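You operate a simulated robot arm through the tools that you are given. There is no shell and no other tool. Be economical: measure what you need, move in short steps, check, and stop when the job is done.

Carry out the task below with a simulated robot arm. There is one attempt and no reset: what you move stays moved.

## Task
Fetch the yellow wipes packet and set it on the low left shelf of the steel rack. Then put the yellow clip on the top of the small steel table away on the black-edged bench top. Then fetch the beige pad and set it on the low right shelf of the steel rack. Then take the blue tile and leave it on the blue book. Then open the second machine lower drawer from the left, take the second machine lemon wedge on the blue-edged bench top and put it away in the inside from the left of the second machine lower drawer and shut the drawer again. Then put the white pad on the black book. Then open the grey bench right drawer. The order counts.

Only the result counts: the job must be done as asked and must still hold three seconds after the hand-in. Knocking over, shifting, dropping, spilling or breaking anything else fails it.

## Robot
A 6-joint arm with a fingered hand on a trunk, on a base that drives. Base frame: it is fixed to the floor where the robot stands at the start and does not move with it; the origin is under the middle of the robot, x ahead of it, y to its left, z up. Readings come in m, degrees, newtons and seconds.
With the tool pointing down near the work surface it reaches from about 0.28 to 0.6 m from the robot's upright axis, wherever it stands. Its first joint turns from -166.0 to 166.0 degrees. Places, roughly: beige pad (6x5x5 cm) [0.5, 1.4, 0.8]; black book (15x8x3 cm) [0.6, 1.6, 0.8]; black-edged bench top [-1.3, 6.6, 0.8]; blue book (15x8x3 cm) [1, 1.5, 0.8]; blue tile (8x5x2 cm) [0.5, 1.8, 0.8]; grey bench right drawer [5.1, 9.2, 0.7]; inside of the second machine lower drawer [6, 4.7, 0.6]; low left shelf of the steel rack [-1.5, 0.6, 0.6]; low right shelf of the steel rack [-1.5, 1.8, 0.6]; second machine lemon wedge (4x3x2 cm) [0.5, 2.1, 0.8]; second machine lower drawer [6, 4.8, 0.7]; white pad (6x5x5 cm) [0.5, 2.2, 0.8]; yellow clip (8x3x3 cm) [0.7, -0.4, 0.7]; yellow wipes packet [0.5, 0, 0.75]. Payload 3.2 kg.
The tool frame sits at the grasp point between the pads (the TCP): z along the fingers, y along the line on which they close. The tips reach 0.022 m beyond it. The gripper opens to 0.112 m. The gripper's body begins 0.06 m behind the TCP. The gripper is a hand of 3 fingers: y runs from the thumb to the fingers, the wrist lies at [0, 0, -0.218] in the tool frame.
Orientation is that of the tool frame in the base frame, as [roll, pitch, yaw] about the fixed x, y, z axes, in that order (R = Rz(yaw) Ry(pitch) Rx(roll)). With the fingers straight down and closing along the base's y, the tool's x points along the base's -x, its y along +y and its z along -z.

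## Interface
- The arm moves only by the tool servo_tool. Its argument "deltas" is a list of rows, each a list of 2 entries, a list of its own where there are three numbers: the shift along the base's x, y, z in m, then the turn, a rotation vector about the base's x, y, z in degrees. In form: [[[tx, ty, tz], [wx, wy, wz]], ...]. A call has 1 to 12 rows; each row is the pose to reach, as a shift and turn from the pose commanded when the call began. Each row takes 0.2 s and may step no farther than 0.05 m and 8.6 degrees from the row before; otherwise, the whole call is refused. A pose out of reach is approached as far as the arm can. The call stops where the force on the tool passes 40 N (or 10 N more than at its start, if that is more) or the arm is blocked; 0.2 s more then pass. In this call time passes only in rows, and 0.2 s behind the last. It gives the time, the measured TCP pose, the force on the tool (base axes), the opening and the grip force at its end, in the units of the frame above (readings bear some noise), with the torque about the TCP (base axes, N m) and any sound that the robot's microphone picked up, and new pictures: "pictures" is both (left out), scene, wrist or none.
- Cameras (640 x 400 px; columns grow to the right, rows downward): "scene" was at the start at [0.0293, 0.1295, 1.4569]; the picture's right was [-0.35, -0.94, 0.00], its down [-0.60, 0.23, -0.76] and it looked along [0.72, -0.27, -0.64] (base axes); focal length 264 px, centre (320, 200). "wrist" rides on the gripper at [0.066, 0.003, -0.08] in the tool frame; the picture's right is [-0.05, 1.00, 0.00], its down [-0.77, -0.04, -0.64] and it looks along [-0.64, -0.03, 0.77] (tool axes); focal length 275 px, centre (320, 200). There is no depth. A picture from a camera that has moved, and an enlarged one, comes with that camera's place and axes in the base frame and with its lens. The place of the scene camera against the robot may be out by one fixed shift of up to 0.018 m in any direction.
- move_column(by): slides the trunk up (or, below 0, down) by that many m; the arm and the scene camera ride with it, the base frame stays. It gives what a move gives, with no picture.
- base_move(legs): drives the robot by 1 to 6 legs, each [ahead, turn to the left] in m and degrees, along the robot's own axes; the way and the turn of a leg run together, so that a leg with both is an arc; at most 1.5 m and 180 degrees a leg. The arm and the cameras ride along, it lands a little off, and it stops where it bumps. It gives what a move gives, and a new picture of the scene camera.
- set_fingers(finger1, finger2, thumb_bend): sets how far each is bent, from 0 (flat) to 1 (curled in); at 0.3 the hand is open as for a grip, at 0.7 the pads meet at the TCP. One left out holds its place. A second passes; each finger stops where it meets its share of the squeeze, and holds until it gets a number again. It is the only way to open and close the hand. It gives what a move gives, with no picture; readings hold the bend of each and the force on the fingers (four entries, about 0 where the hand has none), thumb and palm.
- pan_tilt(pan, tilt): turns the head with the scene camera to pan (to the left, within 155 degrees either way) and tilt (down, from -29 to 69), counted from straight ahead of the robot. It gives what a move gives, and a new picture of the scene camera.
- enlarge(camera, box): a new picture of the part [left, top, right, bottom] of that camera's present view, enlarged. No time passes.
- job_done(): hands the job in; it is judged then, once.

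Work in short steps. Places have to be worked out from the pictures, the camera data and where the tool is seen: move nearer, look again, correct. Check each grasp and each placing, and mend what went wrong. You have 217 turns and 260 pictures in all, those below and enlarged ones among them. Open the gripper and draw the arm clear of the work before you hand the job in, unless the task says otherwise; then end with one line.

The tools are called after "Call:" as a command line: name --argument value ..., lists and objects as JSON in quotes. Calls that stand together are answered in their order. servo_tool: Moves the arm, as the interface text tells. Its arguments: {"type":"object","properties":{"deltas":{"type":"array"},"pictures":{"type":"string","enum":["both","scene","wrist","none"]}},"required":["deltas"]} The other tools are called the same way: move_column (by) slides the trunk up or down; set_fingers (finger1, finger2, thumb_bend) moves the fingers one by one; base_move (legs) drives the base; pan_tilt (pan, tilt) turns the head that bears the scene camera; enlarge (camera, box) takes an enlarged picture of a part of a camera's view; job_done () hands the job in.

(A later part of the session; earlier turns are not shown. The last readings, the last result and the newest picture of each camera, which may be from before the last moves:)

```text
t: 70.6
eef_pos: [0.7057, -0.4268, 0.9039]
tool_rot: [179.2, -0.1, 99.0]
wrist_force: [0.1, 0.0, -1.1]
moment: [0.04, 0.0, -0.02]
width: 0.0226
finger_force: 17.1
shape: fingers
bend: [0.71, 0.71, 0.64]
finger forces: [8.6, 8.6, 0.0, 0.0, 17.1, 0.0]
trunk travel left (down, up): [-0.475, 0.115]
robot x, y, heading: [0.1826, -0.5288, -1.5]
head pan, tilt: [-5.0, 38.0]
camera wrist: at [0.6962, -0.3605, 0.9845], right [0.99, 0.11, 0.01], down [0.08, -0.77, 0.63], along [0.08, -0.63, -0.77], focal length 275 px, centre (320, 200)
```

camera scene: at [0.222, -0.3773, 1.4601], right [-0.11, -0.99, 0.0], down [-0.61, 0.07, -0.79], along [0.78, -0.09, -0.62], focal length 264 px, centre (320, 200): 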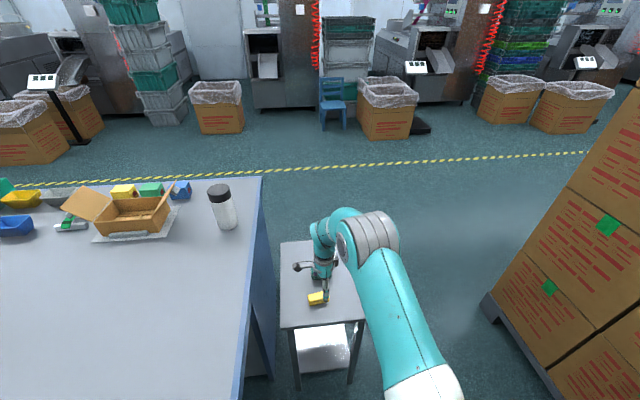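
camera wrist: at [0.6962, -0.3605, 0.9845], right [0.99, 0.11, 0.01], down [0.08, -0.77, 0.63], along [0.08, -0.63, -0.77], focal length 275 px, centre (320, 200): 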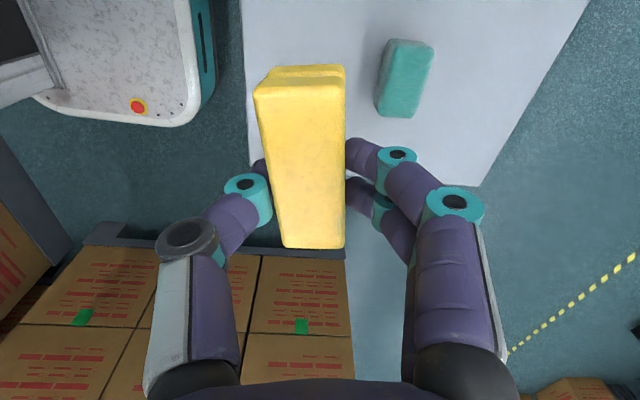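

The clip is held firmly. I'll raise a bit, back off and head for the corridor between bench and rack, then look toward the black-edged bench.

Call:
servo_tool --deltas '[[[0, 0.0, 0.05], [0, 0, 0]], [[-0.04, -0.02, 0.09], [0, 0, 0]], [[-0.08, -0.04, 0.1], [0, 0, 0]]]' --pictures "none"

Call:
base_move --legs '[[-0.15, 0], [0, 116], [0.9, 0], [0, -24.5]]'

Call:
pan_tilt --pan 0 --tilt 15

```text
refused: row 2 steps farther than a row can; nothing moved
```

```text
t: 82.3
eef_pos: [-0.4016, 0.8211, 0.9039]
tool_rot: [179.3, -0.1, -171.9]
wrist_force: [0.6, -0.5, -0.1]
moment: [-0.02, 0.03, 0.03]
width: 0.0224
finger_force: 15.6
shape: fingers
bend: [0.71, 0.71, 0.65]
finger forces: [7.9, 8.0, 0.0, 0.1, 15.9, 0.1]
trunk travel left (down, up): [-0.475, 0.115]
robot x, y, heading: [-0.3082, 0.2965, 87.7]
head pan, tilt: [-5.0, 38.0]
camera scene: at [-0.4559, 0.3225, 1.4601], right [0.99, -0.13, 0.0], down [-0.08, -0.61, -0.79], along [0.1, 0.78, -0.62], focal length 264 px, centre (320, 200)
```

scene: 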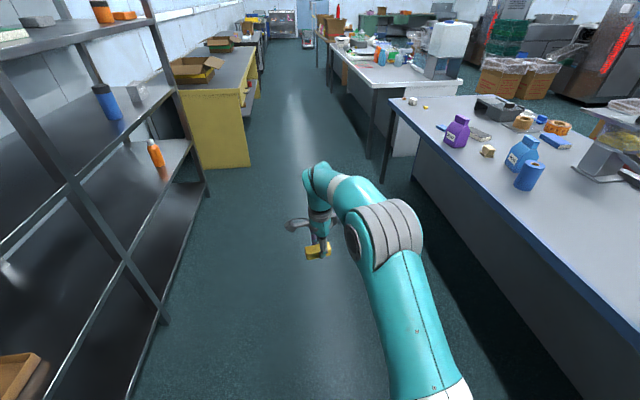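

```text
t: 83.2
eef_pos: [-0.4027, 0.8216, 0.9023]
tool_rot: [179.3, -0.1, -171.9]
wrist_force: [-1.1, -0.7, -0.9]
moment: [-0.01, -0.01, -0.02]
width: 0.0223
finger_force: 15.9
shape: fingers
bend: [0.71, 0.71, 0.65]
finger forces: [7.9, 8.0, 0.0, 0.1, 15.9, 0.1]
trunk travel left (down, up): [-0.475, 0.115]
robot x, y, heading: [-0.3114, 0.2958, 87.6]
head pan, tilt: [0.0, 15.0]
camera scene: at [-0.4633, 0.3301, 1.4965], right [1.0, -0.04, 0.0], down [-0.01, -0.26, -0.97], along [0.04, 0.96, -0.26], focal length 264 px, centre (320, 200)
```

scene: 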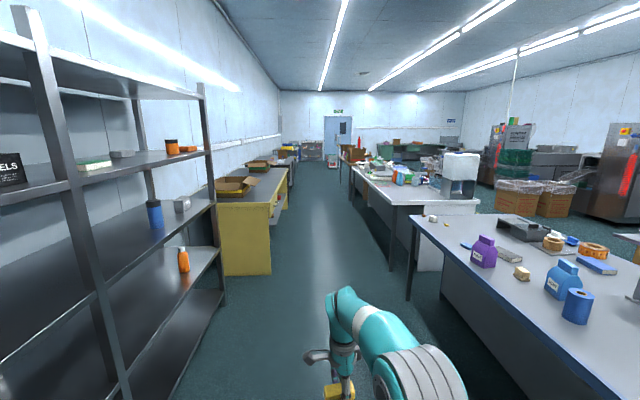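

The corridor is clear. I'll drive along it about 5.2 m, slightly left of my present heading.

Call:
base_move --legs '[[0, 3.3], [1.5, 0], [1.5, 0], [1.5, 0]]'

Call:
pan_tilt --pan 25 --tilt 25

```text
t: 105.0
eef_pos: [-0.4949, 5.3024, 0.9035]
tool_rot: [179.3, -0.1, -166.8]
wrist_force: [-0.3, -0.1, 0.2]
moment: [-0.01, -0.01, 0.01]
width: 0.0224
finger_force: 16.2
shape: fingers
bend: [0.71, 0.71, 0.65]
finger forces: [7.8, 7.9, 0.0, 0.1, 16.0, 0.0]
trunk travel left (down, up): [-0.475, 0.115]
robot x, y, heading: [-0.3534, 4.7846, 92.5]
head pan, tilt: [0.0, 15.0]
camera scene: at [-0.5141, 4.8068, 1.4966], right [1.0, 0.05, 0.0], down [0.01, -0.26, -0.97], along [-0.04, 0.96, -0.26], focal length 264 px, centre (320, 200)
```

scene: 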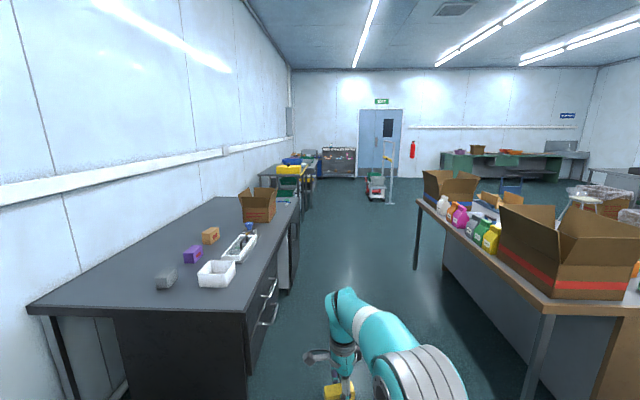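

```text
t: 105.9
eef_pos: [-0.4953, 5.302, 0.9035]
tool_rot: [179.3, 0.0, -166.8]
wrist_force: [0.2, 0.1, -0.8]
moment: [0.04, -0.03, -0.01]
width: 0.0223
finger_force: 15.8
shape: fingers
bend: [0.71, 0.71, 0.65]
finger forces: [7.9, 8.0, 0.0, 0.0, 15.9, 0.1]
trunk travel left (down, up): [-0.475, 0.115]
robot x, y, heading: [-0.3551, 4.7874, 92.5]
head pan, tilt: [25.0, 25.0]
camera scene: at [-0.5525, 4.7951, 1.4804], right [0.89, 0.46, 0.0], down [0.2, -0.37, -0.91], along [-0.42, 0.8, -0.42], focal length 264 px, centre (320, 200)
```

scene: 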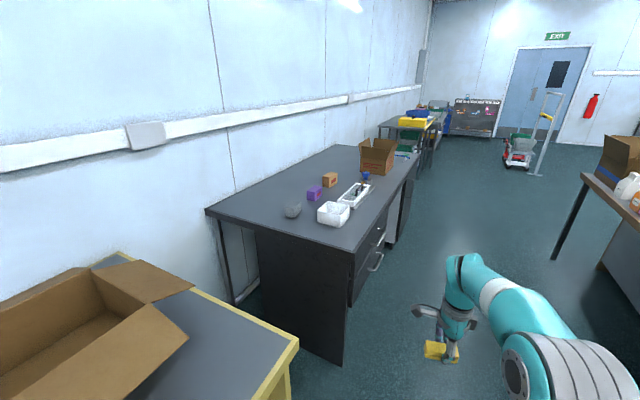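

The bench's near edge is at x≈-0.88, starting at y≈5.7. I'll raise the trunk 0.1, drive alongside and turn to face it.

Call:
move_column --by 0.1

Call:
base_move --legs '[[1.3, 0], [0, 87.5]]'

Call:
pan_tilt --pan -5 --tilt 40

```text
t: 107.3
eef_pos: [-0.4951, 5.3018, 1.0042]
tool_rot: [179.3, -0.1, -166.8]
wrist_force: [0.3, 0.1, 0.0]
moment: [0.0, -0.03, 0.02]
width: 0.022
finger_force: 15.6
shape: fingers
bend: [0.71, 0.71, 0.65]
finger forces: [7.9, 8.0, 0.0, 0.0, 15.9, 0.1]
trunk travel left (down, up): [-0.575, 0.015]
robot x, y, heading: [-0.3563, 4.7859, 92.7]
head pan, tilt: [25.0, 25.0]
```

```text
t: 117.4
eef_pos: [-0.9373, 5.9614, 1.0034]
tool_rot: [179.4, -0.1, -80.0]
wrist_force: [-0.2, -0.4, -0.4]
moment: [0.03, -0.01, 0.03]
width: 0.0218
finger_force: 15.4
shape: fingers
bend: [0.71, 0.71, 0.65]
finger forces: [7.6, 7.8, 0.0, 0.0, 15.4, 0.0]
trunk travel left (down, up): [-0.575, 0.015]
robot x, y, heading: [-0.4179, 6.0683, 179.2]
head pan, tilt: [25.0, 25.0]
camera scene: at [-0.431, 5.8592, 1.5803], right [-0.41, 0.91, 0.0], down [0.39, 0.17, -0.91], along [-0.83, -0.37, -0.42], focal length 264 px, centre (320, 200)
```

scene: 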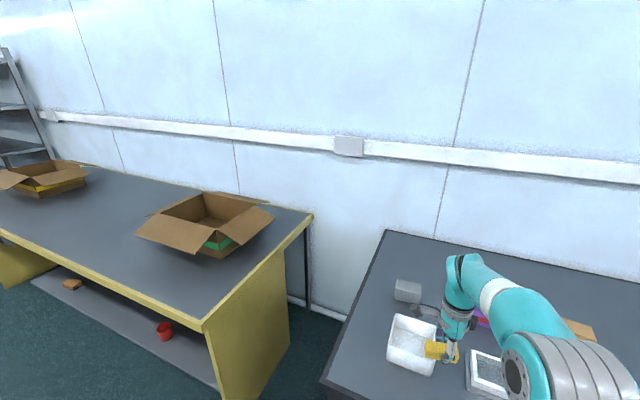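

```text
t: 118.4
eef_pos: [-0.9355, 5.961, 1.0037]
tool_rot: [179.2, -0.1, -80.0]
wrist_force: [-0.8, 0.5, -0.5]
moment: [-0.02, -0.02, 0.03]
width: 0.0221
finger_force: 15.2
shape: fingers
bend: [0.71, 0.71, 0.65]
finger forces: [7.6, 7.8, 0.0, 0.0, 15.3, 0.0]
trunk travel left (down, up): [-0.575, 0.015]
robot x, y, heading: [-0.4147, 6.0683, 179.3]
head pan, tilt: [-5.0, 40.0]
camera scene: at [-0.4318, 5.9056, 1.5571], right [0.1, 1.0, 0.0], down [0.64, -0.06, -0.77], along [-0.76, 0.08, -0.64], focal length 264 px, centre (320, 200)
```

scene: 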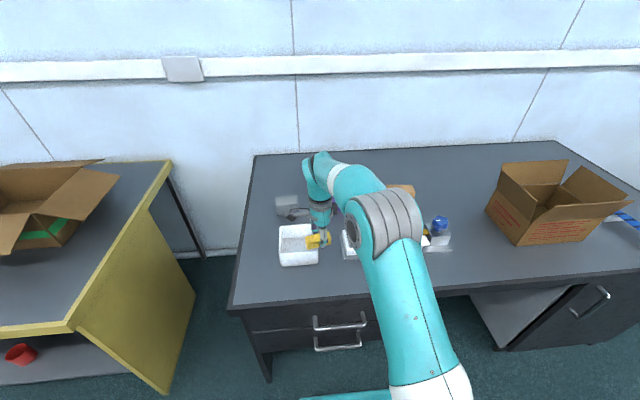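

A free spot lies between the small tray and the brown box, near (-0.955, 6.53). I'll retract the arm first so the turning sweep stays off the bench, then drive there.

Call:
servo_tool --deltas '[[[0.045, 0, 0], [0, 0, 0]], [[0.09, 0, 0], [0, 0, 0]], [[0.13, 0, 0], [0, 0, 0]]]' --pictures "none"

Call:
base_move --legs '[[0, -89.2], [0.54, 0], [0, 90]]'

```text
t: 119.2
eef_pos: [-0.8079, 5.9606, 1.0044]
tool_rot: [179.3, -0.1, -80.2]
wrist_force: [0.0, 0.3, 0.5]
moment: [-0.01, 0.0, -0.01]
width: 0.0219
finger_force: 15.4
shape: fingers
bend: [0.71, 0.71, 0.65]
finger forces: [7.6, 7.8, 0.1, 0.0, 15.4, 0.0]
trunk travel left (down, up): [-0.575, 0.015]
robot x, y, heading: [-0.4171, 6.0693, 179.4]
head pan, tilt: [-5.0, 40.0]
```

```text
t: 129.8
eef_pos: [-0.8045, 6.5129, 1.0043]
tool_rot: [179.2, -0.1, -82.8]
wrist_force: [0.4, -0.2, -0.4]
moment: [0.02, -0.04, 0.01]
width: 0.0213
finger_force: 15.1
shape: fingers
bend: [0.71, 0.71, 0.65]
finger forces: [7.3, 7.3, 0.0, 0.1, 14.7, 0.0]
trunk travel left (down, up): [-0.575, 0.015]
robot x, y, heading: [-0.408, 6.6067, 176.7]
head pan, tilt: [-5.0, 40.0]
camera scene: at [-0.4306, 6.4416, 1.557], right [0.15, 0.99, 0.0], down [0.64, -0.09, -0.77], along [-0.76, 0.11, -0.64], focal length 264 px, centre (320, 200)
```

scene: 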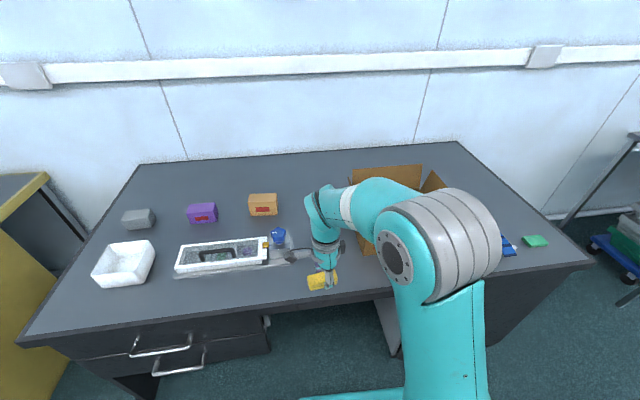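

Now I extend over the free spot at (-0.955, 6.53) and come down partway.

Call:
servo_tool --deltas '[[[-0.04, 0.005, 0], [0, 0, 0]], [[-0.08, 0.01, 0], [0, 0, 0]], [[-0.12, 0.015, 0], [0, 0, 0]], [[-0.15, 0.018, -0.03], [0, 0, 0]], [[-0.15, 0.018, -0.07], [0, 0, 0]], [[-0.15, 0.018, -0.11], [0, 0, 0]], [[-0.15, 0.018, -0.14], [0, 0, 0]]]'

```text
t: 131.4
eef_pos: [-0.954, 6.5329, 0.8649]
tool_rot: [179.3, -0.1, -82.8]
wrist_force: [-0.4, -0.4, -0.2]
moment: [0.0, 0.0, 0.03]
width: 0.0212
finger_force: 14.4
shape: fingers
bend: [0.71, 0.71, 0.65]
finger forces: [7.4, 7.3, 0.1, 0.1, 14.6, 0.1]
trunk travel left (down, up): [-0.575, 0.015]
robot x, y, heading: [-0.4035, 6.6002, 176.5]
head pan, tilt: [-5.0, 40.0]
camera scene: at [-0.431, 6.4417, 1.5571], right [0.15, 0.99, 0.0], down [0.64, -0.09, -0.77], along [-0.76, 0.11, -0.64], focal length 264 px, centre (320, 200)
camera wrist: at [-0.9491, 6.4672, 0.9447], right [-1.0, -0.08, 0.01], down [-0.05, 0.77, 0.63], along [-0.06, 0.63, -0.77], focal length 275 px, centre (320, 200)
```

scene: 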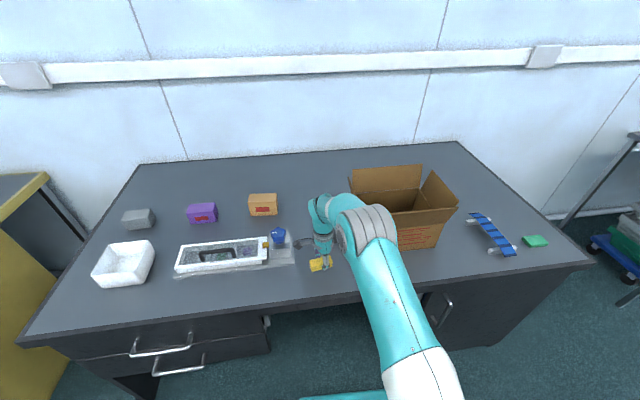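
wrist: 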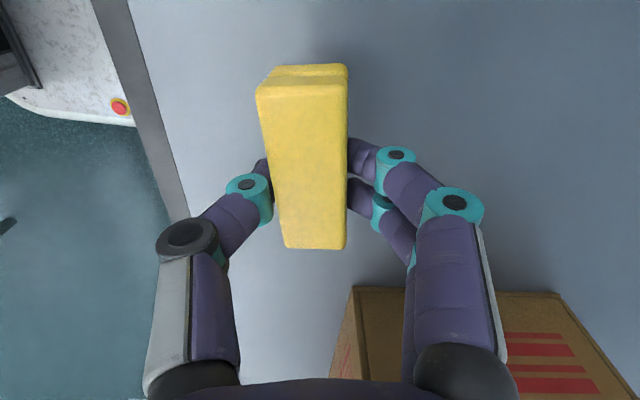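

The spot is clear. I lower slowly until contact.

Call:
servo_tool --deltas '[[[0, 0, -0.015], [0, 0, 0]], [[0, 0, -0.025], [0, 0, 0]], [[0, 0, -0.032], [0, 0, 0]], [[0, 0, -0.037], [0, 0, 0]], [[0, 0, -0.042], [0, 0, 0]], [[0, 0, -0.047], [0, 0, 0]], [[0, 0, -0.052], [0, 0, 0]], [[0, 0, -0.057], [0, 0, 0]]]' --pictures "none"

```text
t: 132.8
eef_pos: [-0.9561, 6.5312, 0.8255]
tool_rot: [178.6, -0.1, -82.9]
wrist_force: [4.8, 1.1, 26.4]
moment: [0.08, -0.42, 0.01]
width: 0.0208
finger_force: 22.0
shape: fingers
bend: [0.72, 0.72, 0.68]
finger forces: [8.6, 8.6, 0.0, 0.0, 26.8, 0.0]
trunk travel left (down, up): [-0.575, 0.015]
robot x, y, heading: [-0.4058, 6.6048, 176.4]
head pan, tilt: [-5.0, 40.0]
stopped in row 6: the force on the tool passed its limit at 44 N (the readings are from after the stop); the commanded pose is now the measured one
```

Contact. I'll ease up 3 mm, open partway and lift off.

Call:
servo_tool --deltas '[[[0, 0, 0.003], [0, 0, 0]]]' --pictures "none"

Call:
set_fingers --finger1 0.45 --finger2 0.45 --thumb_bend 0.45

Call:
servo_tool --deltas '[[[0, 0, 0.04], [0, 0, 0]], [[0, 0, 0.08], [0, 0, 0]], [[0, 0, 0.12], [0, 0, 0]], [[0, 0, 0.16], [0, 0, 0]]]'

```text
t: 133.2
eef_pos: [-0.9567, 6.5309, 0.8261]
tool_rot: [178.8, -0.1, -82.9]
wrist_force: [1.5, 1.5, 14.8]
moment: [0.04, -0.14, 0.05]
width: 0.0212
finger_force: 17.4
shape: fingers
bend: [0.72, 0.72, 0.68]
finger forces: [8.7, 8.7, 0.1, 0.0, 19.1, 0.0]
trunk travel left (down, up): [-0.575, 0.015]
robot x, y, heading: [-0.4083, 6.6046, 177.0]
head pan, tilt: [-5.0, 40.0]
```

```text
t: 134.2
eef_pos: [-0.9558, 6.5299, 0.8281]
tool_rot: [178.7, -0.3, -82.7]
wrist_force: [-8.5, 0.0, 34.8]
moment: [0.17, -0.63, 0.07]
width: 0.0502
finger_force: 18.0
shape: fingers
bend: [0.45, 0.45, 0.55]
finger forces: [0.1, 0.0, 0.0, 0.0, 35.1, 0.1]
trunk travel left (down, up): [-0.575, 0.015]
robot x, y, heading: [-0.4049, 6.6054, 176.5]
head pan, tilt: [-5.0, 40.0]
```

```text
t: 135.2
eef_pos: [-0.9564, 6.5309, 0.9845]
tool_rot: [179.0, -0.2, -82.9]
wrist_force: [0.3, -0.2, 0.4]
moment: [0.01, 0.01, 0.03]
width: 0.0688
finger_force: 0.1
shape: fingers
bend: [0.45, 0.45, 0.45]
finger forces: [0.1, 0.1, 0.0, 0.0, 0.0, 0.0]
trunk travel left (down, up): [-0.575, 0.015]
robot x, y, heading: [-0.4024, 6.6044, 176.6]
head pan, tilt: [-5.0, 40.0]
camera scene: at [-0.4305, 6.4417, 1.557], right [0.15, 0.99, 0.0], down [0.64, -0.09, -0.77], along [-0.76, 0.11, -0.64], focal length 264 px, centre (320, 200)
camera wrist: at [-0.9504, 6.4653, 1.0645], right [-1.0, -0.08, 0.02], down [-0.05, 0.77, 0.63], along [-0.06, 0.63, -0.77], focal length 275 px, centre (320, 200)
```

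scene: 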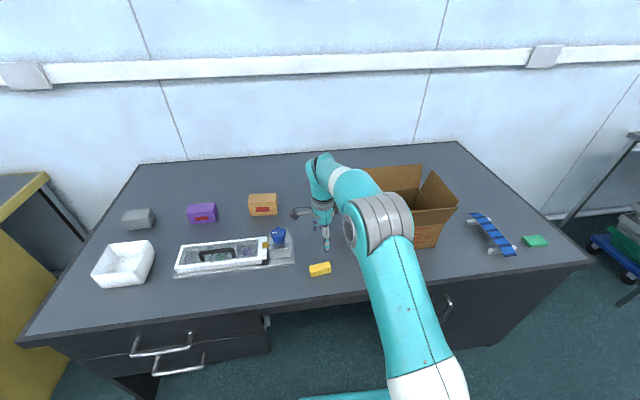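
wrist: 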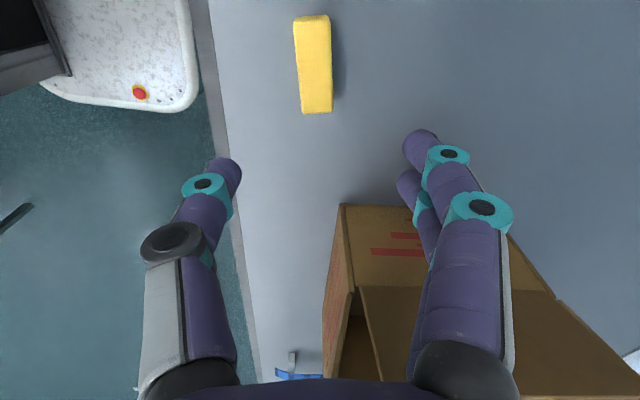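

The clip lies cleanly on the black-edged bench. I'll retract and turn the tool back to the forward-tilt configuration, lower the trunk and drive back to the blue bench.

Call:
servo_tool --deltas '[[[0.045, 0, 0], [0, 0, 0]], [[0.09, 0.0, 0], [0, 0, -8.4]], [[0.13, 0.0, 0], [0, 0, -16.8]], [[0.15, 0, 0], [0, 0, -25.2]], [[0.15, 0, 0], [0, 0, -33.6]], [[0.15, 0, 0], [0, 0, -42]], [[0.15, 0, 0], [0, 0, -50.4]], [[0.15, 0, 0], [0, 0, -58.8]], [[0.15, 0, 0], [0, 0, -67.2]], [[0.15, 0, 0], [0, 0, -75.6]], [[0.15, 0, 0], [0, 0, -84]], [[0.15, 0, 0], [0, 0, -92.4]]]' --pictures "none"

Call:
base_move --legs '[[0, 95.5], [1.5, 0], [1.5, 0], [1.5, 0]]'

Call:
move_column --by -0.1

```text
t: 137.8
eef_pos: [-0.8069, 6.5309, 0.9852]
tool_rot: [179.0, -0.2, -175.5]
wrist_force: [-0.7, 0.2, 0.2]
moment: [-0.01, 0.03, -0.01]
width: 0.0689
finger_force: 0.1
shape: fingers
bend: [0.45, 0.45, 0.45]
finger forces: [0.1, 0.0, 0.1, 0.1, 0.0, 0.0]
trunk travel left (down, up): [-0.575, 0.015]
robot x, y, heading: [-0.4066, 6.6096, 176.5]
head pan, tilt: [-5.0, 40.0]
```

```text
t: 163.3
eef_pos: [0.1829, 1.7594, 0.986]
tool_rot: [179.0, -0.1, -73.5]
wrist_force: [0.0, 0.1, -0.2]
moment: [-0.01, -0.02, -0.02]
width: 0.0689
finger_force: 0.2
shape: fingers
bend: [0.45, 0.45, 0.45]
finger forces: [0.0, 0.0, 0.0, 0.0, 0.1, 0.0]
trunk travel left (down, up): [-0.575, 0.015]
robot x, y, heading: [0.0267, 2.1335, -81.7]
head pan, tilt: [-5.0, 40.0]
camera scene: at [0.1997, 2.1277, 1.5571], right [-1.0, -0.06, 0.0], down [-0.04, 0.64, -0.77], along [0.05, -0.76, -0.64], focal length 264 px, centre (320, 200)
```

scene: 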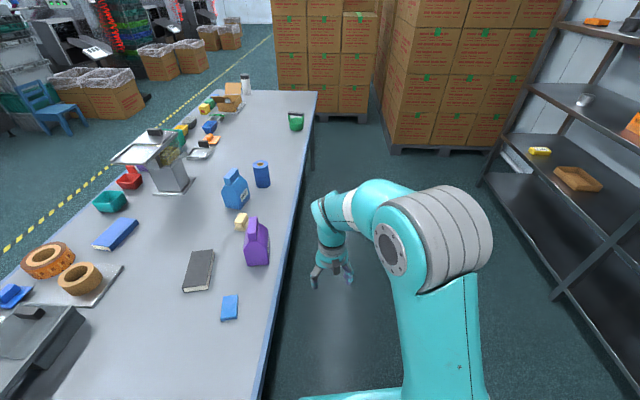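

```text
t: 164.6
eef_pos: [0.1843, 1.7584, 0.8851]
tool_rot: [179.0, -0.2, -73.5]
wrist_force: [-0.2, -0.7, -0.1]
moment: [0.01, -0.02, 0.0]
width: 0.0688
finger_force: 0.1
shape: fingers
bend: [0.45, 0.45, 0.45]
finger forces: [0.1, 0.0, 0.0, 0.0, 0.1, 0.0]
trunk travel left (down, up): [-0.475, 0.115]
robot x, y, heading: [0.0312, 2.1345, -81.6]
head pan, tilt: [-5.0, 40.0]
```

The beige pad is near (0.56, 1.39), between the purple and blue bottles. I'll shift the hand in front of the robot, then drive to (0, 1.4) and face the bench.

Call:
servo_tool --deltas '[[[-0.045, -0.006, 0.02], [0, 0, -2]], [[-0.09, -0.012, 0.04], [0, 0, -5]], [[-0.12, -0.017, 0.06], [0, 0, -8]]]' --pictures "none"

Call:
base_move --legs '[[0, -10.7], [0.73, 0], [0, 92.4]]'

Call:
pan_tilt --pan 0 --tilt 45

```text
t: 165.4
eef_pos: [0.062, 1.741, 0.9467]
tool_rot: [178.9, -0.1, -81.5]
wrist_force: [0.1, 0.9, 0.6]
moment: [-0.01, 0.01, 0.0]
width: 0.069
finger_force: 0.1
shape: fingers
bend: [0.45, 0.45, 0.45]
finger forces: [0.0, 0.0, 0.0, 0.0, 0.0, 0.0]
trunk travel left (down, up): [-0.475, 0.115]
robot x, y, heading: [0.0317, 2.1333, -81.6]
head pan, tilt: [-5.0, 40.0]
```

```text
t: 174.1
eef_pos: [0.3962, 1.3991, 0.9462]
tool_rot: [178.9, -0.2, 2.0]
wrist_force: [-0.3, -0.5, 0.4]
moment: [0.01, -0.01, 0.02]
width: 0.0689
finger_force: 0.1
shape: fingers
bend: [0.45, 0.45, 0.45]
finger forces: [0.1, 0.1, 0.0, 0.1, 0.0, 0.0]
trunk travel left (down, up): [-0.475, 0.115]
robot x, y, heading: [0.0012, 1.4078, 2.0]
head pan, tilt: [-5.0, 40.0]
camera scene: at [0.0294, 1.5622, 1.4571], right [-0.05, -1.0, 0.0], down [-0.64, 0.04, -0.77], along [0.76, -0.04, -0.64], focal length 264 px, centre (320, 200)
```

scene: 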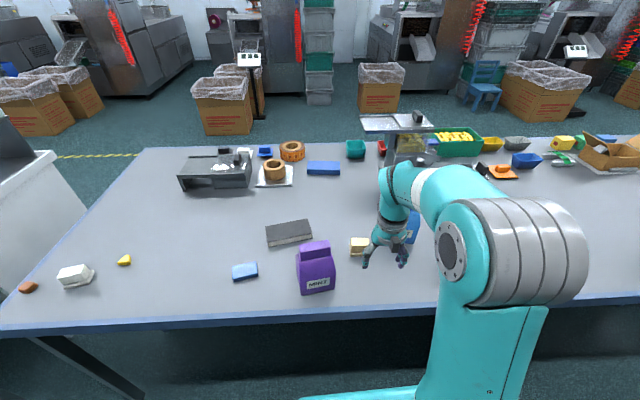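

```text
t: 174.8
eef_pos: [0.3968, 1.3983, 0.9465]
tool_rot: [178.9, -0.1, 2.0]
wrist_force: [0.2, -0.1, -1.3]
moment: [0.03, 0.02, -0.02]
width: 0.0689
finger_force: 0.0
shape: fingers
bend: [0.45, 0.45, 0.45]
finger forces: [0.0, 0.1, 0.0, 0.0, 0.0, 0.0]
trunk travel left (down, up): [-0.475, 0.115]
robot x, y, heading: [-0.001, 1.4083, 2.0]
head pan, tilt: [0.0, 45.0]
camera scene: at [0.0259, 1.5694, 1.4498], right [0.03, -1.0, 0.0], down [-0.71, -0.02, -0.71], along [0.71, 0.02, -0.71], focal length 264 px, centre (320, 200)
```

scene: 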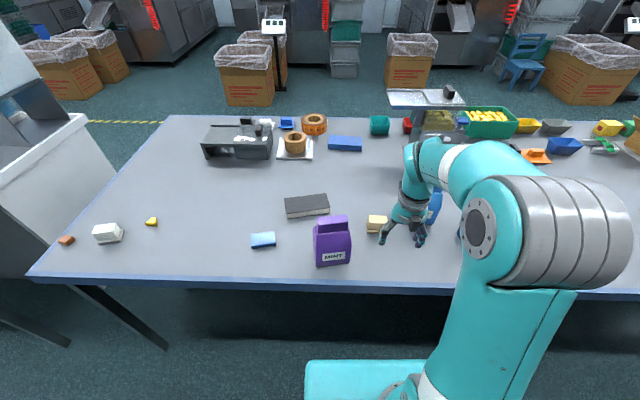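

Clear overview. The beige pad is near (0.555, 1.40). I'll tilt the hand 40° and look with the wrist camera.

Call:
servo_tool --deltas '[[[0.01, 0, 0], [0, -8, 0]], [[0.02, 0, 0], [0, -16, 0]], [[0.03, 0, 0], [0, -24, 0]], [[0.04, 0, -0.01], [0, -32, 0]], [[0.05, 0, -0.02], [0, -40, 0]]]' --pictures "wrist"

```text
t: 176.0
eef_pos: [0.4448, 1.3997, 0.9269]
tool_rot: [177.2, -40.0, 2.6]
wrist_force: [-0.8, -0.3, 0.5]
moment: [0.0, 0.02, -0.02]
width: 0.0688
finger_force: 0.1
shape: fingers
bend: [0.45, 0.45, 0.45]
finger forces: [0.0, 0.0, 0.0, 0.1, 0.1, 0.0]
trunk travel left (down, up): [-0.475, 0.115]
robot x, y, heading: [-0.0003, 1.4095, 2.0]
head pan, tilt: [0.0, 45.0]
camera wrist: at [0.4437, 1.4, 1.0303], right [-0.02, -1.0, 0.01], down [-1.0, 0.02, -0.01], along [0.01, -0.01, -1.0], focal length 275 px, centre (320, 200)
```

wrist: 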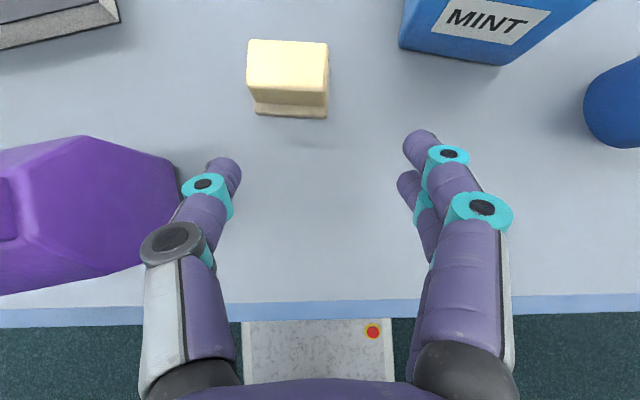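

The pad is at about (0.533, 1.42). A tilted hand would brush the purple bottle, so I'll take the pad with the hand vertical, then regrip it tilted on a free patch of bench.

Call:
servo_tool --deltas '[[[0.015, 0.004, 0.01], [0, 8, 0]], [[0.03, 0.01, 0.02], [0, 16, 0]], [[0.05, 0.015, 0.02], [0, 24, 0]], [[0.07, 0.02, 0.02], [0, 32, 0]], [[0.088, 0.022, 0.02], [0, 40, 0]], [[0.088, 0.022, 0.0], [0, 40, 0]]]' --pictures "wrist"

```text
t: 177.4
eef_pos: [0.5345, 1.42, 0.9259]
tool_rot: [178.9, -0.1, 2.2]
wrist_force: [0.2, -0.6, 0.0]
moment: [-0.01, -0.03, -0.02]
width: 0.0687
finger_force: 0.0
shape: fingers
bend: [0.45, 0.45, 0.45]
finger forces: [0.1, 0.1, 0.0, 0.0, 0.0, 0.0]
trunk travel left (down, up): [-0.475, 0.115]
robot x, y, heading: [-0.0007, 1.4073, 1.8]
head pan, tilt: [0.0, 45.0]
camera wrist: at [0.6004, 1.4217, 1.0069], right [-0.01, -1.0, 0.02], down [-0.77, 0.02, 0.63], along [-0.63, -0.01, -0.77], focal length 275 px, centre (320, 200)
```

wrist: 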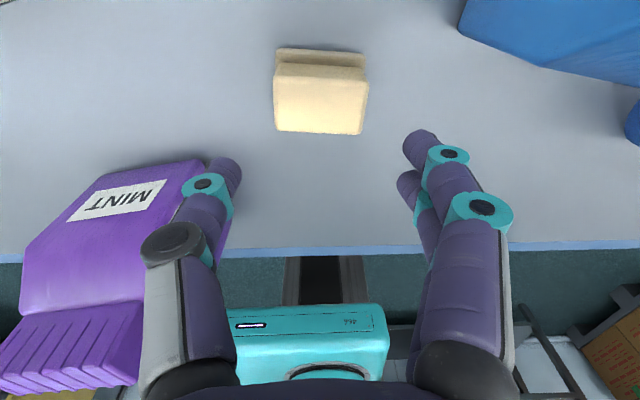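

The pad is straight under at (0.542, 1.421). I'll open a little wider and descend.

Call:
set_fingers --finger1 0.39 --finger2 0.39 --thumb_bend 0.39

Call:
servo_tool --deltas '[[[0.006, 0.0, -0.04], [0, 0, -1]], [[0.006, 0, -0.075], [0, 0, -2]], [[0.006, 0, -0.095], [0, 0, -2]]]' --pictures "wrist"

```text
t: 178.4
eef_pos: [0.5352, 1.4194, 0.9272]
tool_rot: [178.9, -0.2, 2.0]
wrist_force: [-0.4, 0.4, 0.4]
moment: [0.04, -0.02, -0.06]
width: 0.0859
finger_force: 0.1
shape: fingers
bend: [0.39, 0.39, 0.39]
finger forces: [0.0, 0.0, 0.0, 0.1, 0.0, 0.0]
trunk travel left (down, up): [-0.475, 0.115]
robot x, y, heading: [-0.0029, 1.4112, 2.1]
head pan, tilt: [0.0, 45.0]
```

```text
t: 179.2
eef_pos: [0.539, 1.4213, 0.832]
tool_rot: [178.9, -0.2, -0.1]
wrist_force: [-0.3, 0.1, 0.4]
moment: [0.0, 0.02, 0.0]
width: 0.0858
finger_force: 0.0
shape: fingers
bend: [0.39, 0.39, 0.39]
finger forces: [0.1, 0.0, 0.0, 0.0, 0.0, 0.0]
trunk travel left (down, up): [-0.475, 0.115]
robot x, y, heading: [0.0012, 1.4151, 2.0]
head pan, tilt: [0.0, 45.0]
camera wrist: at [0.6057, 1.4206, 0.9124], right [-0.05, -1.0, 0.02], down [-0.77, 0.05, 0.63], along [-0.63, 0.01, -0.77], focal length 275 px, centre (320, 200)
```

wrist: 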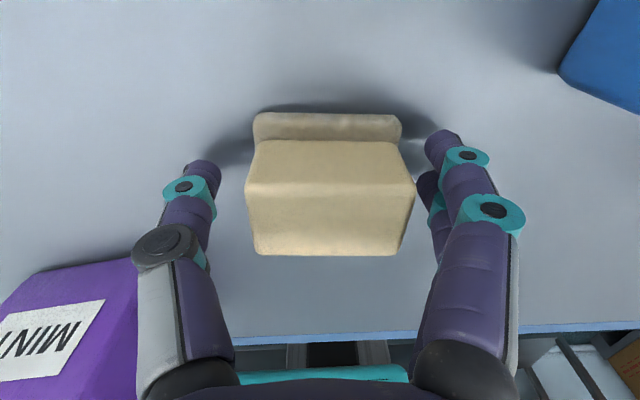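

The pad is between the fingers. I'll grip, lift and carry it to a free patch at about (0.47, 1.32).

Call:
set_fingers --finger1 0.7 --finger2 0.7 --thumb_bend 0.7

Call:
servo_tool --deltas '[[[0, 0, 0.02], [0, 0, 0]], [[0, 0, 0.05], [0, 0, 0]], [[-0.04, 0, 0.05], [0, 0, 0]], [[-0.075, 0, 0.05], [0, 0, 0]], [[-0.075, -0.045, 0.05], [0, 0, 0]], [[-0.075, -0.09, 0.05], [0, 0, 0]], [[-0.075, -0.1, 0.05], [0, 0, 0]], [[-0.075, -0.1, 0.02], [0, 0, 0]], [[-0.075, -0.1, 0.003], [0, 0, 0]]]' --pictures "both"

```text
t: 180.2
eef_pos: [0.5402, 1.4215, 0.8327]
tool_rot: [179.0, -0.2, 0.0]
wrist_force: [0.5, 0.0, 0.7]
moment: [-0.01, -0.01, 0.04]
width: 0.0549
finger_force: 19.1
shape: fingers
bend: [0.55, 0.56, 0.55]
finger forces: [9.6, 9.2, 0.0, 0.1, 18.7, 0.0]
trunk travel left (down, up): [-0.475, 0.115]
robot x, y, heading: [0.0012, 1.4115, 1.9]
head pan, tilt: [0.0, 45.0]
```

```text
t: 182.2
eef_pos: [0.4638, 1.3207, 0.834]
tool_rot: [178.9, -0.1, 0.0]
wrist_force: [0.4, 0.0, -0.4]
moment: [-0.01, -0.02, 0.02]
width: 0.0549
finger_force: 18.7
shape: fingers
bend: [0.55, 0.56, 0.55]
finger forces: [9.5, 9.2, 0.1, 0.0, 18.6, 0.0]
trunk travel left (down, up): [-0.475, 0.115]
robot x, y, heading: [-0.0065, 1.4071, 2.1]
head pan, tilt: [0.0, 45.0]
camera scene: at [0.0261, 1.5693, 1.4498], right [0.03, -1.0, 0.0], down [-0.71, -0.02, -0.71], along [0.71, 0.02, -0.71], focal length 264 px, centre (320, 200)
camera wrist: at [0.5298, 1.3196, 0.9145], right [-0.05, -1.0, 0.02], down [-0.77, 0.05, 0.63], along [-0.63, 0.02, -0.77], focal length 275 px, centre (320, 200)
```

scene: 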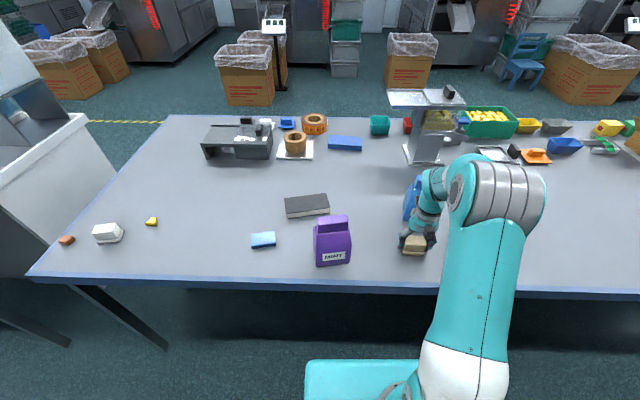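
wrist: 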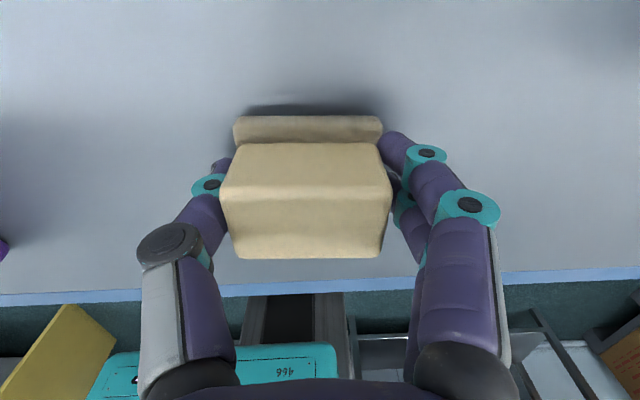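

I set it down, release, and tilt the hand 40° around it.

Call:
servo_tool --deltas '[[[0, 0, -0.002], [0, 0, 0]]]' --pictures "none"

Call:
set_fingers --finger1 0.36 --finger2 0.36 --thumb_bend 0.36

Call:
servo_tool --deltas '[[[0, 0, 0.012], [0, -8, 0]], [[0, 0, 0.012], [0, -16, 0]], [[0, 0, 0.01], [0, -24, 0]], [[0.0, 0, 0.007], [0, -32, 0]], [[0.002, 0, 0.001], [0, -40, 0]]]' --pictures "wrist"

```text
t: 182.6
eef_pos: [0.4652, 1.3204, 0.8327]
tool_rot: [178.9, -0.2, 0.0]
wrist_force: [0.7, 1.3, 0.0]
moment: [0.0, -0.02, 0.03]
width: 0.0547
finger_force: 18.2
shape: fingers
bend: [0.55, 0.56, 0.55]
finger forces: [9.5, 9.2, 0.0, 0.0, 18.7, 0.0]
trunk travel left (down, up): [-0.475, 0.115]
robot x, y, heading: [0.0004, 1.4076, 1.9]
head pan, tilt: [0.0, 45.0]
```

```text
t: 183.6
eef_pos: [0.4641, 1.3206, 0.8328]
tool_rot: [179.0, -0.2, 0.0]
wrist_force: [0.0, 0.4, -0.2]
moment: [0.02, -0.02, 0.01]
width: 0.0946
finger_force: 0.0
shape: fingers
bend: [0.36, 0.36, 0.36]
finger forces: [0.1, 0.0, 0.0, 0.0, 0.1, 0.0]
trunk travel left (down, up): [-0.475, 0.115]
robot x, y, heading: [-0.002, 1.4072, 1.8]
head pan, tilt: [0.0, 45.0]
```

```text
t: 184.8
eef_pos: [0.4635, 1.3412, 0.8354]
tool_rot: [-175.4, -32.4, -0.4]
wrist_force: [-0.9, -0.1, -0.8]
moment: [0.02, 0.02, 0.0]
width: 0.095
finger_force: 0.1
shape: fingers
bend: [0.36, 0.36, 0.36]
finger forces: [0.0, 0.1, 0.0, 0.0, 0.0, 0.1]
out of reach, approached as far as the arm can: row 4, 5
trunk travel left (down, up): [-0.475, 0.115]
robot x, y, heading: [0.0022, 1.4095, 2.0]
head pan, tilt: [0.0, 45.0]
camera wrist: at [0.4766, 1.3319, 0.9377], right [0.0, -1.0, -0.09], down [-0.99, -0.01, 0.12], along [-0.12, 0.09, -0.99], focal length 275 px, centre (320, 200)
```

wrist: 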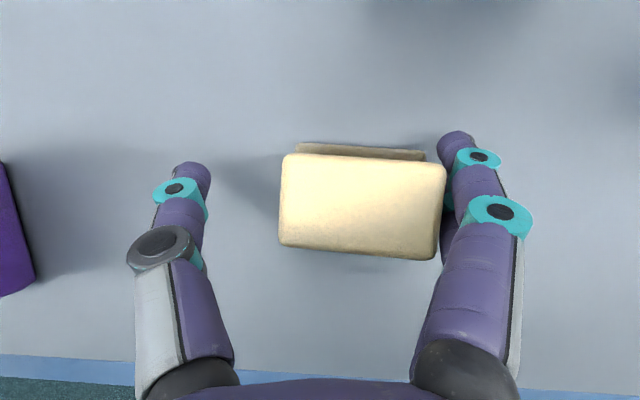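

The arm ran out of reach at this close radius. I'll back off to about 28° tilt and centre, back the base up 6 cm, then retilt.

Call:
servo_tool --deltas '[[[0.0, -0.021, 0.008], [-4.5, 5, 0]]]' --pictures "none"

Call:
base_move --legs '[[-0.06, 0]]'

```text
t: 185.2
eef_pos: [0.4638, 1.3264, 0.8413]
tool_rot: [-178.9, -28.7, 1.5]
wrist_force: [0.3, -0.2, 0.4]
moment: [-0.03, 0.03, 0.03]
width: 0.0952
finger_force: 0.1
shape: fingers
bend: [0.36, 0.36, 0.36]
finger forces: [0.0, 0.0, 0.1, 0.1, 0.0, 0.0]
out of reach, approached as far as the arm can: row 1
trunk travel left (down, up): [-0.475, 0.115]
robot x, y, heading: [0.0003, 1.4069, 1.6]
head pan, tilt: [0.0, 45.0]
```

```text
t: 186.1
eef_pos: [0.4033, 1.3247, 0.8411]
tool_rot: [-178.9, -28.6, 1.5]
wrist_force: [-0.7, 0.6, -0.2]
moment: [-0.04, 0.03, -0.04]
width: 0.0949
finger_force: 0.0
shape: fingers
bend: [0.36, 0.36, 0.36]
finger forces: [0.0, 0.0, 0.0, 0.0, 0.0, 0.1]
trunk travel left (down, up): [-0.475, 0.115]
robot x, y, heading: [-0.0599, 1.407, 2.0]
head pan, tilt: [0.0, 45.0]
camera scene: at [-0.0346, 1.5674, 1.4498], right [0.03, -1.0, 0.0], down [-0.71, -0.02, -0.71], along [0.71, 0.02, -0.71], focal length 264 px, centre (320, 200)
```

scene: 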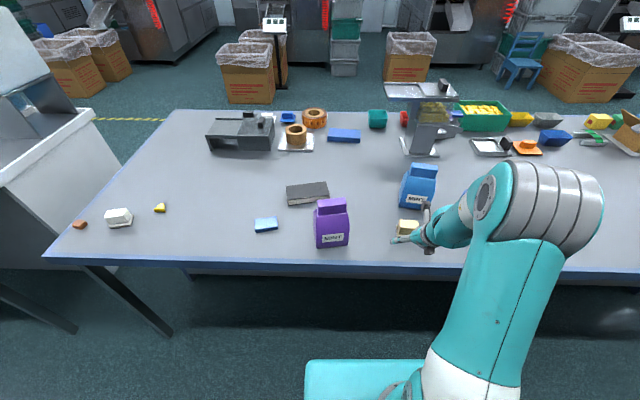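

Clear of the pad now. I'll tilt to 40° and advance around it.

Call:
servo_tool --deltas '[[[0.02, -0.003, 0], [-0.5, -4, -0.7]], [[0.04, -0.005, 0], [-1, -8, -1.5]], [[0.055, -0.005, -0.002], [-1, -11.4, -1.5]], [[0.062, -0.005, -0.006], [-1, -11.4, -1.5]]]' --pictures "wrist"

```text
t: 187.1
eef_pos: [0.4659, 1.3209, 0.8348]
tool_rot: [179.6, -40.1, 0.9]
wrist_force: [-0.1, 0.7, 0.0]
moment: [-0.01, -0.01, 0.04]
width: 0.0949
finger_force: 0.0
shape: fingers
bend: [0.36, 0.36, 0.36]
finger forces: [0.0, 0.1, 0.0, 0.1, 0.0, 0.0]
trunk travel left (down, up): [-0.475, 0.115]
robot x, y, heading: [-0.0609, 1.4074, 1.9]
head pan, tilt: [0.0, 45.0]
camera wrist: at [0.4645, 1.3187, 0.9389], right [-0.03, -1.0, -0.02], down [-1.0, 0.03, -0.01], along [0.01, 0.02, -1.0], focal length 275 px, centre (320, 200)
```

wrist: 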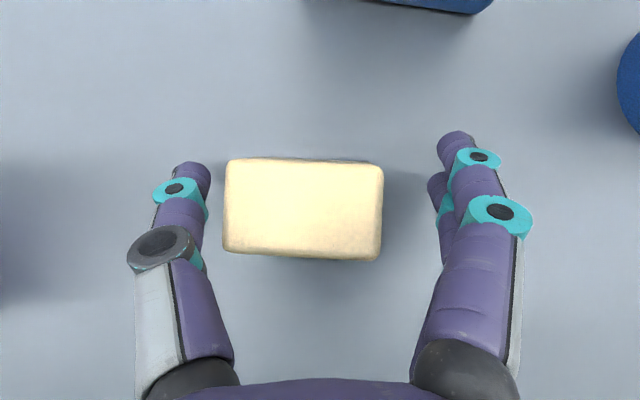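

The pad is well between the pads of the tilted hand. I'll close and lift.

Call:
set_fingers --finger1 0.7 --finger2 0.7 --thumb_bend 0.7

Call:
servo_tool --deltas '[[[0, 0, 0.02], [0, 0, 0]], [[0, 0, 0.05], [0, 0, 0]], [[0, 0, 0.07], [0, 0, 0]]]' --pictures "wrist"

```text
t: 188.1
eef_pos: [0.4655, 1.3209, 0.835]
tool_rot: [179.7, -40.0, 0.9]
wrist_force: [0.1, 0.1, 0.6]
moment: [-0.09, 0.01, 0.01]
width: 0.0427
finger_force: 19.4
shape: fingers
bend: [0.61, 0.53, 0.58]
finger forces: [9.2, 10.5, 0.0, 0.0, 18.7, 0.0]
trunk travel left (down, up): [-0.475, 0.115]
robot x, y, heading: [-0.0589, 1.4058, 2.1]
head pan, tilt: [0.0, 45.0]
```

```text
t: 188.9
eef_pos: [0.4652, 1.3204, 0.9057]
tool_rot: [179.5, -40.0, 0.9]
wrist_force: [1.0, -0.2, -0.1]
moment: [-0.01, -0.02, 0.0]
width: 0.042
finger_force: 18.5
shape: fingers
bend: [0.62, 0.54, 0.58]
finger forces: [8.5, 9.2, 0.0, 0.0, 18.7, 0.0]
trunk travel left (down, up): [-0.475, 0.115]
robot x, y, heading: [-0.057, 1.4069, 2.0]
head pan, tilt: [0.0, 45.0]
camera wrist: at [0.4651, 1.3188, 1.0098], right [-0.03, -1.0, -0.02], down [-1.0, 0.03, -0.01], along [0.01, 0.02, -1.0], focal length 275 px, centre (320, 200)
```

wrist: 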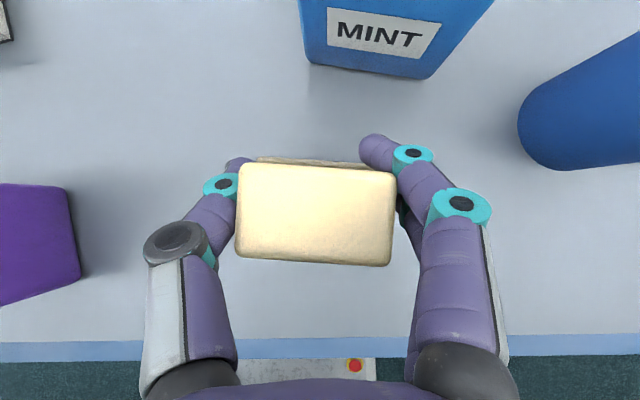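

Held; finger 1 curls round the front corner a little but the forces are balanced. I'll back off, turn to the rack and lower the trunk.

Call:
base_move --legs '[[-0.35, 0], [0, 178]]'

Call:
move_column --by -0.26

Call:
pan_tilt --pan -5 --tilt 38

```text
t: 198.5
eef_pos: [-0.9303, 1.4932, 0.9053]
tool_rot: [179.6, -40.1, 179.5]
wrist_force: [-0.5, -0.4, -0.2]
moment: [-0.04, -0.01, 0.02]
width: 0.0419
finger_force: 17.9
shape: fingers
bend: [0.62, 0.54, 0.58]
finger forces: [8.3, 9.1, 0.0, 0.1, 18.5, 0.1]
trunk travel left (down, up): [-0.475, 0.115]
robot x, y, heading: [-0.4073, 1.3947, -179.3]
head pan, tilt: [0.0, 45.0]
camera scene: at [-0.4163, 1.2229, 1.4498], right [-0.01, 1.0, 0.0], down [0.71, 0.01, -0.71], along [-0.71, -0.01, -0.71], focal length 264 px, centre (320, 200)
```

scene: 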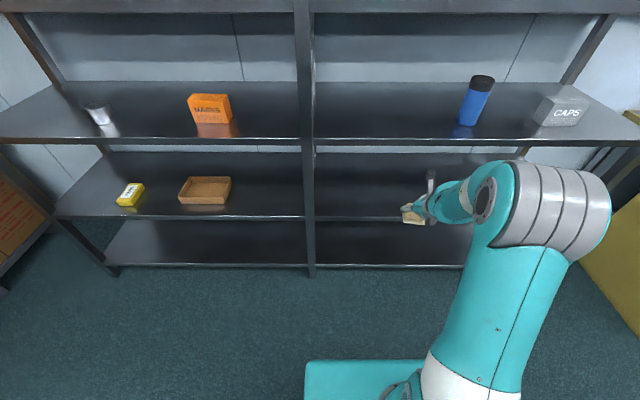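

```text
t: 201.2
eef_pos: [-0.931, 1.4943, 0.6469]
tool_rot: [179.6, -40.1, 179.6]
wrist_force: [0.0, -0.8, -0.6]
moment: [0.0, 0.0, 0.0]
width: 0.0419
finger_force: 18.0
shape: fingers
bend: [0.62, 0.54, 0.58]
finger forces: [8.5, 9.0, 0.0, 0.0, 18.5, 0.0]
trunk travel left (down, up): [-0.215, 0.375]
robot x, y, heading: [-0.4087, 1.3936, -179.5]
head pan, tilt: [0.0, 45.0]
```

```text
t: 201.8
eef_pos: [-0.9308, 1.4947, 0.6458]
tool_rot: [179.6, -40.0, 179.5]
wrist_force: [-0.4, -0.2, -1.2]
moment: [0.01, -0.01, 0.01]
width: 0.0419
finger_force: 17.8
shape: fingers
bend: [0.62, 0.54, 0.58]
finger forces: [8.4, 9.2, 0.0, 0.1, 18.6, 0.0]
trunk travel left (down, up): [-0.215, 0.375]
robot x, y, heading: [-0.4053, 1.3963, -179.4]
head pan, tilt: [-5.0, 38.0]
camera scene: at [-0.421, 1.2303, 1.2], right [0.08, 1.0, 0.0], down [0.61, -0.05, -0.79], along [-0.79, 0.06, -0.62], focal length 264 px, centre (320, 200)
```

scene: 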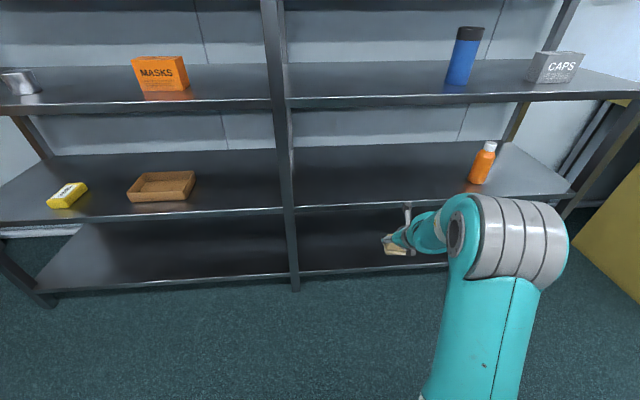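

The shelf's path is clear at y≈1.49. I drive 0.40 m in.

Call:
base_move --legs '[[0.4, 0]]'

Call:
servo_tool --deltas '[[[0, 0, -0.015], [0, 0, 0]], [[0, 0, -0.03], [0, 0, 0]], [[0, 0, -0.037], [0, 0, 0]], [[0, 0, -0.042], [0, 0, 0]], [[0, 0, -0.047], [0, 0, 0]], [[0, 0, -0.052], [0, 0, 0]], [[0, 0, -0.057], [0, 0, 0]], [[0, 0, -0.062], [0, 0, 0]]]' --pictures "both"

```text
t: 204.4
eef_pos: [-1.3374, 1.4925, 0.6455]
tool_rot: [179.7, -39.9, 179.4]
wrist_force: [0.4, -0.7, -0.9]
moment: [-0.04, -0.01, 0.0]
width: 0.0419
finger_force: 18.5
shape: fingers
bend: [0.62, 0.54, 0.58]
finger forces: [8.4, 9.1, 0.0, 0.0, 18.6, 0.0]
trunk travel left (down, up): [-0.215, 0.375]
robot x, y, heading: [-0.8158, 1.3942, -179.7]
head pan, tilt: [-5.0, 38.0]
camera scene: at [-0.8291, 1.2274, 1.2001], right [0.08, 1.0, 0.0], down [0.61, -0.05, -0.79], along [-0.79, 0.06, -0.62], focal length 264 px, centre (320, 200)
```

scene: 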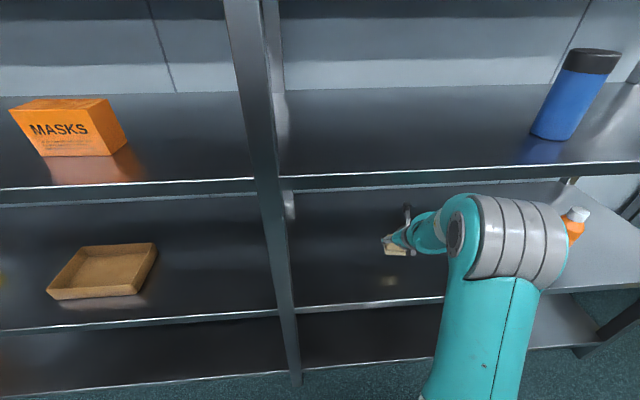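

```text
t: 206.2
eef_pos: [-1.3395, 1.4924, 0.5911]
tool_rot: [179.6, -41.0, 179.2]
wrist_force: [6.4, -0.7, 21.3]
moment: [0.06, -0.02, 0.0]
width: 0.0407
finger_force: 23.1
shape: fingers
bend: [0.63, 0.55, 0.6]
finger forces: [9.7, 13.2, 0.0, 0.1, 23.4, 0.0]
trunk travel left (down, up): [-0.215, 0.375]
robot x, y, heading: [-0.8097, 1.3949, -179.7]
head pan, tilt: [-5.0, 38.0]
stopped in row 8: the force on the tool passed its limit at 42 N (the readings are from after the stop); the commanded pose is now the measured one
camera scene: at [-0.8267, 1.2269, 1.2], right [0.08, 1.0, 0.0], down [0.61, -0.05, -0.79], along [-0.79, 0.06, -0.61], focal length 264 px, centre (320, 200)
camera wrist: at [-1.3371, 1.4964, 0.6944], right [0.05, 1.0, -0.03], down [1.0, -0.05, -0.03], along [-0.03, -0.02, -1.0], focal length 275 px, centre (320, 200)
```

scene: 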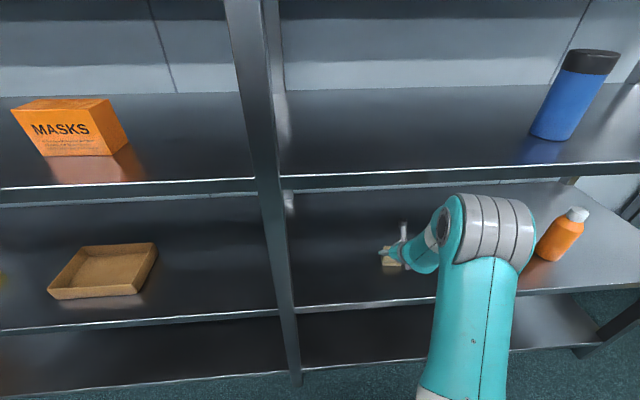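
wrist: 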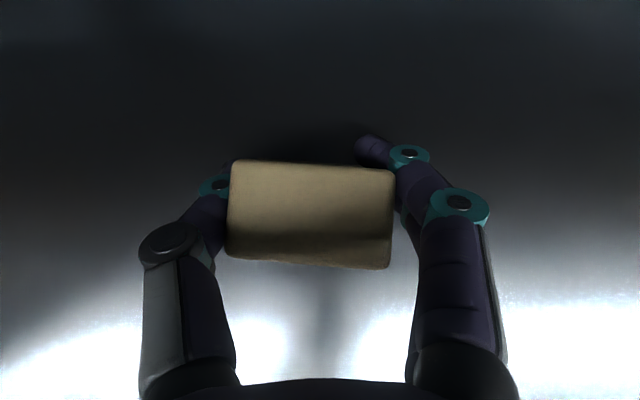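

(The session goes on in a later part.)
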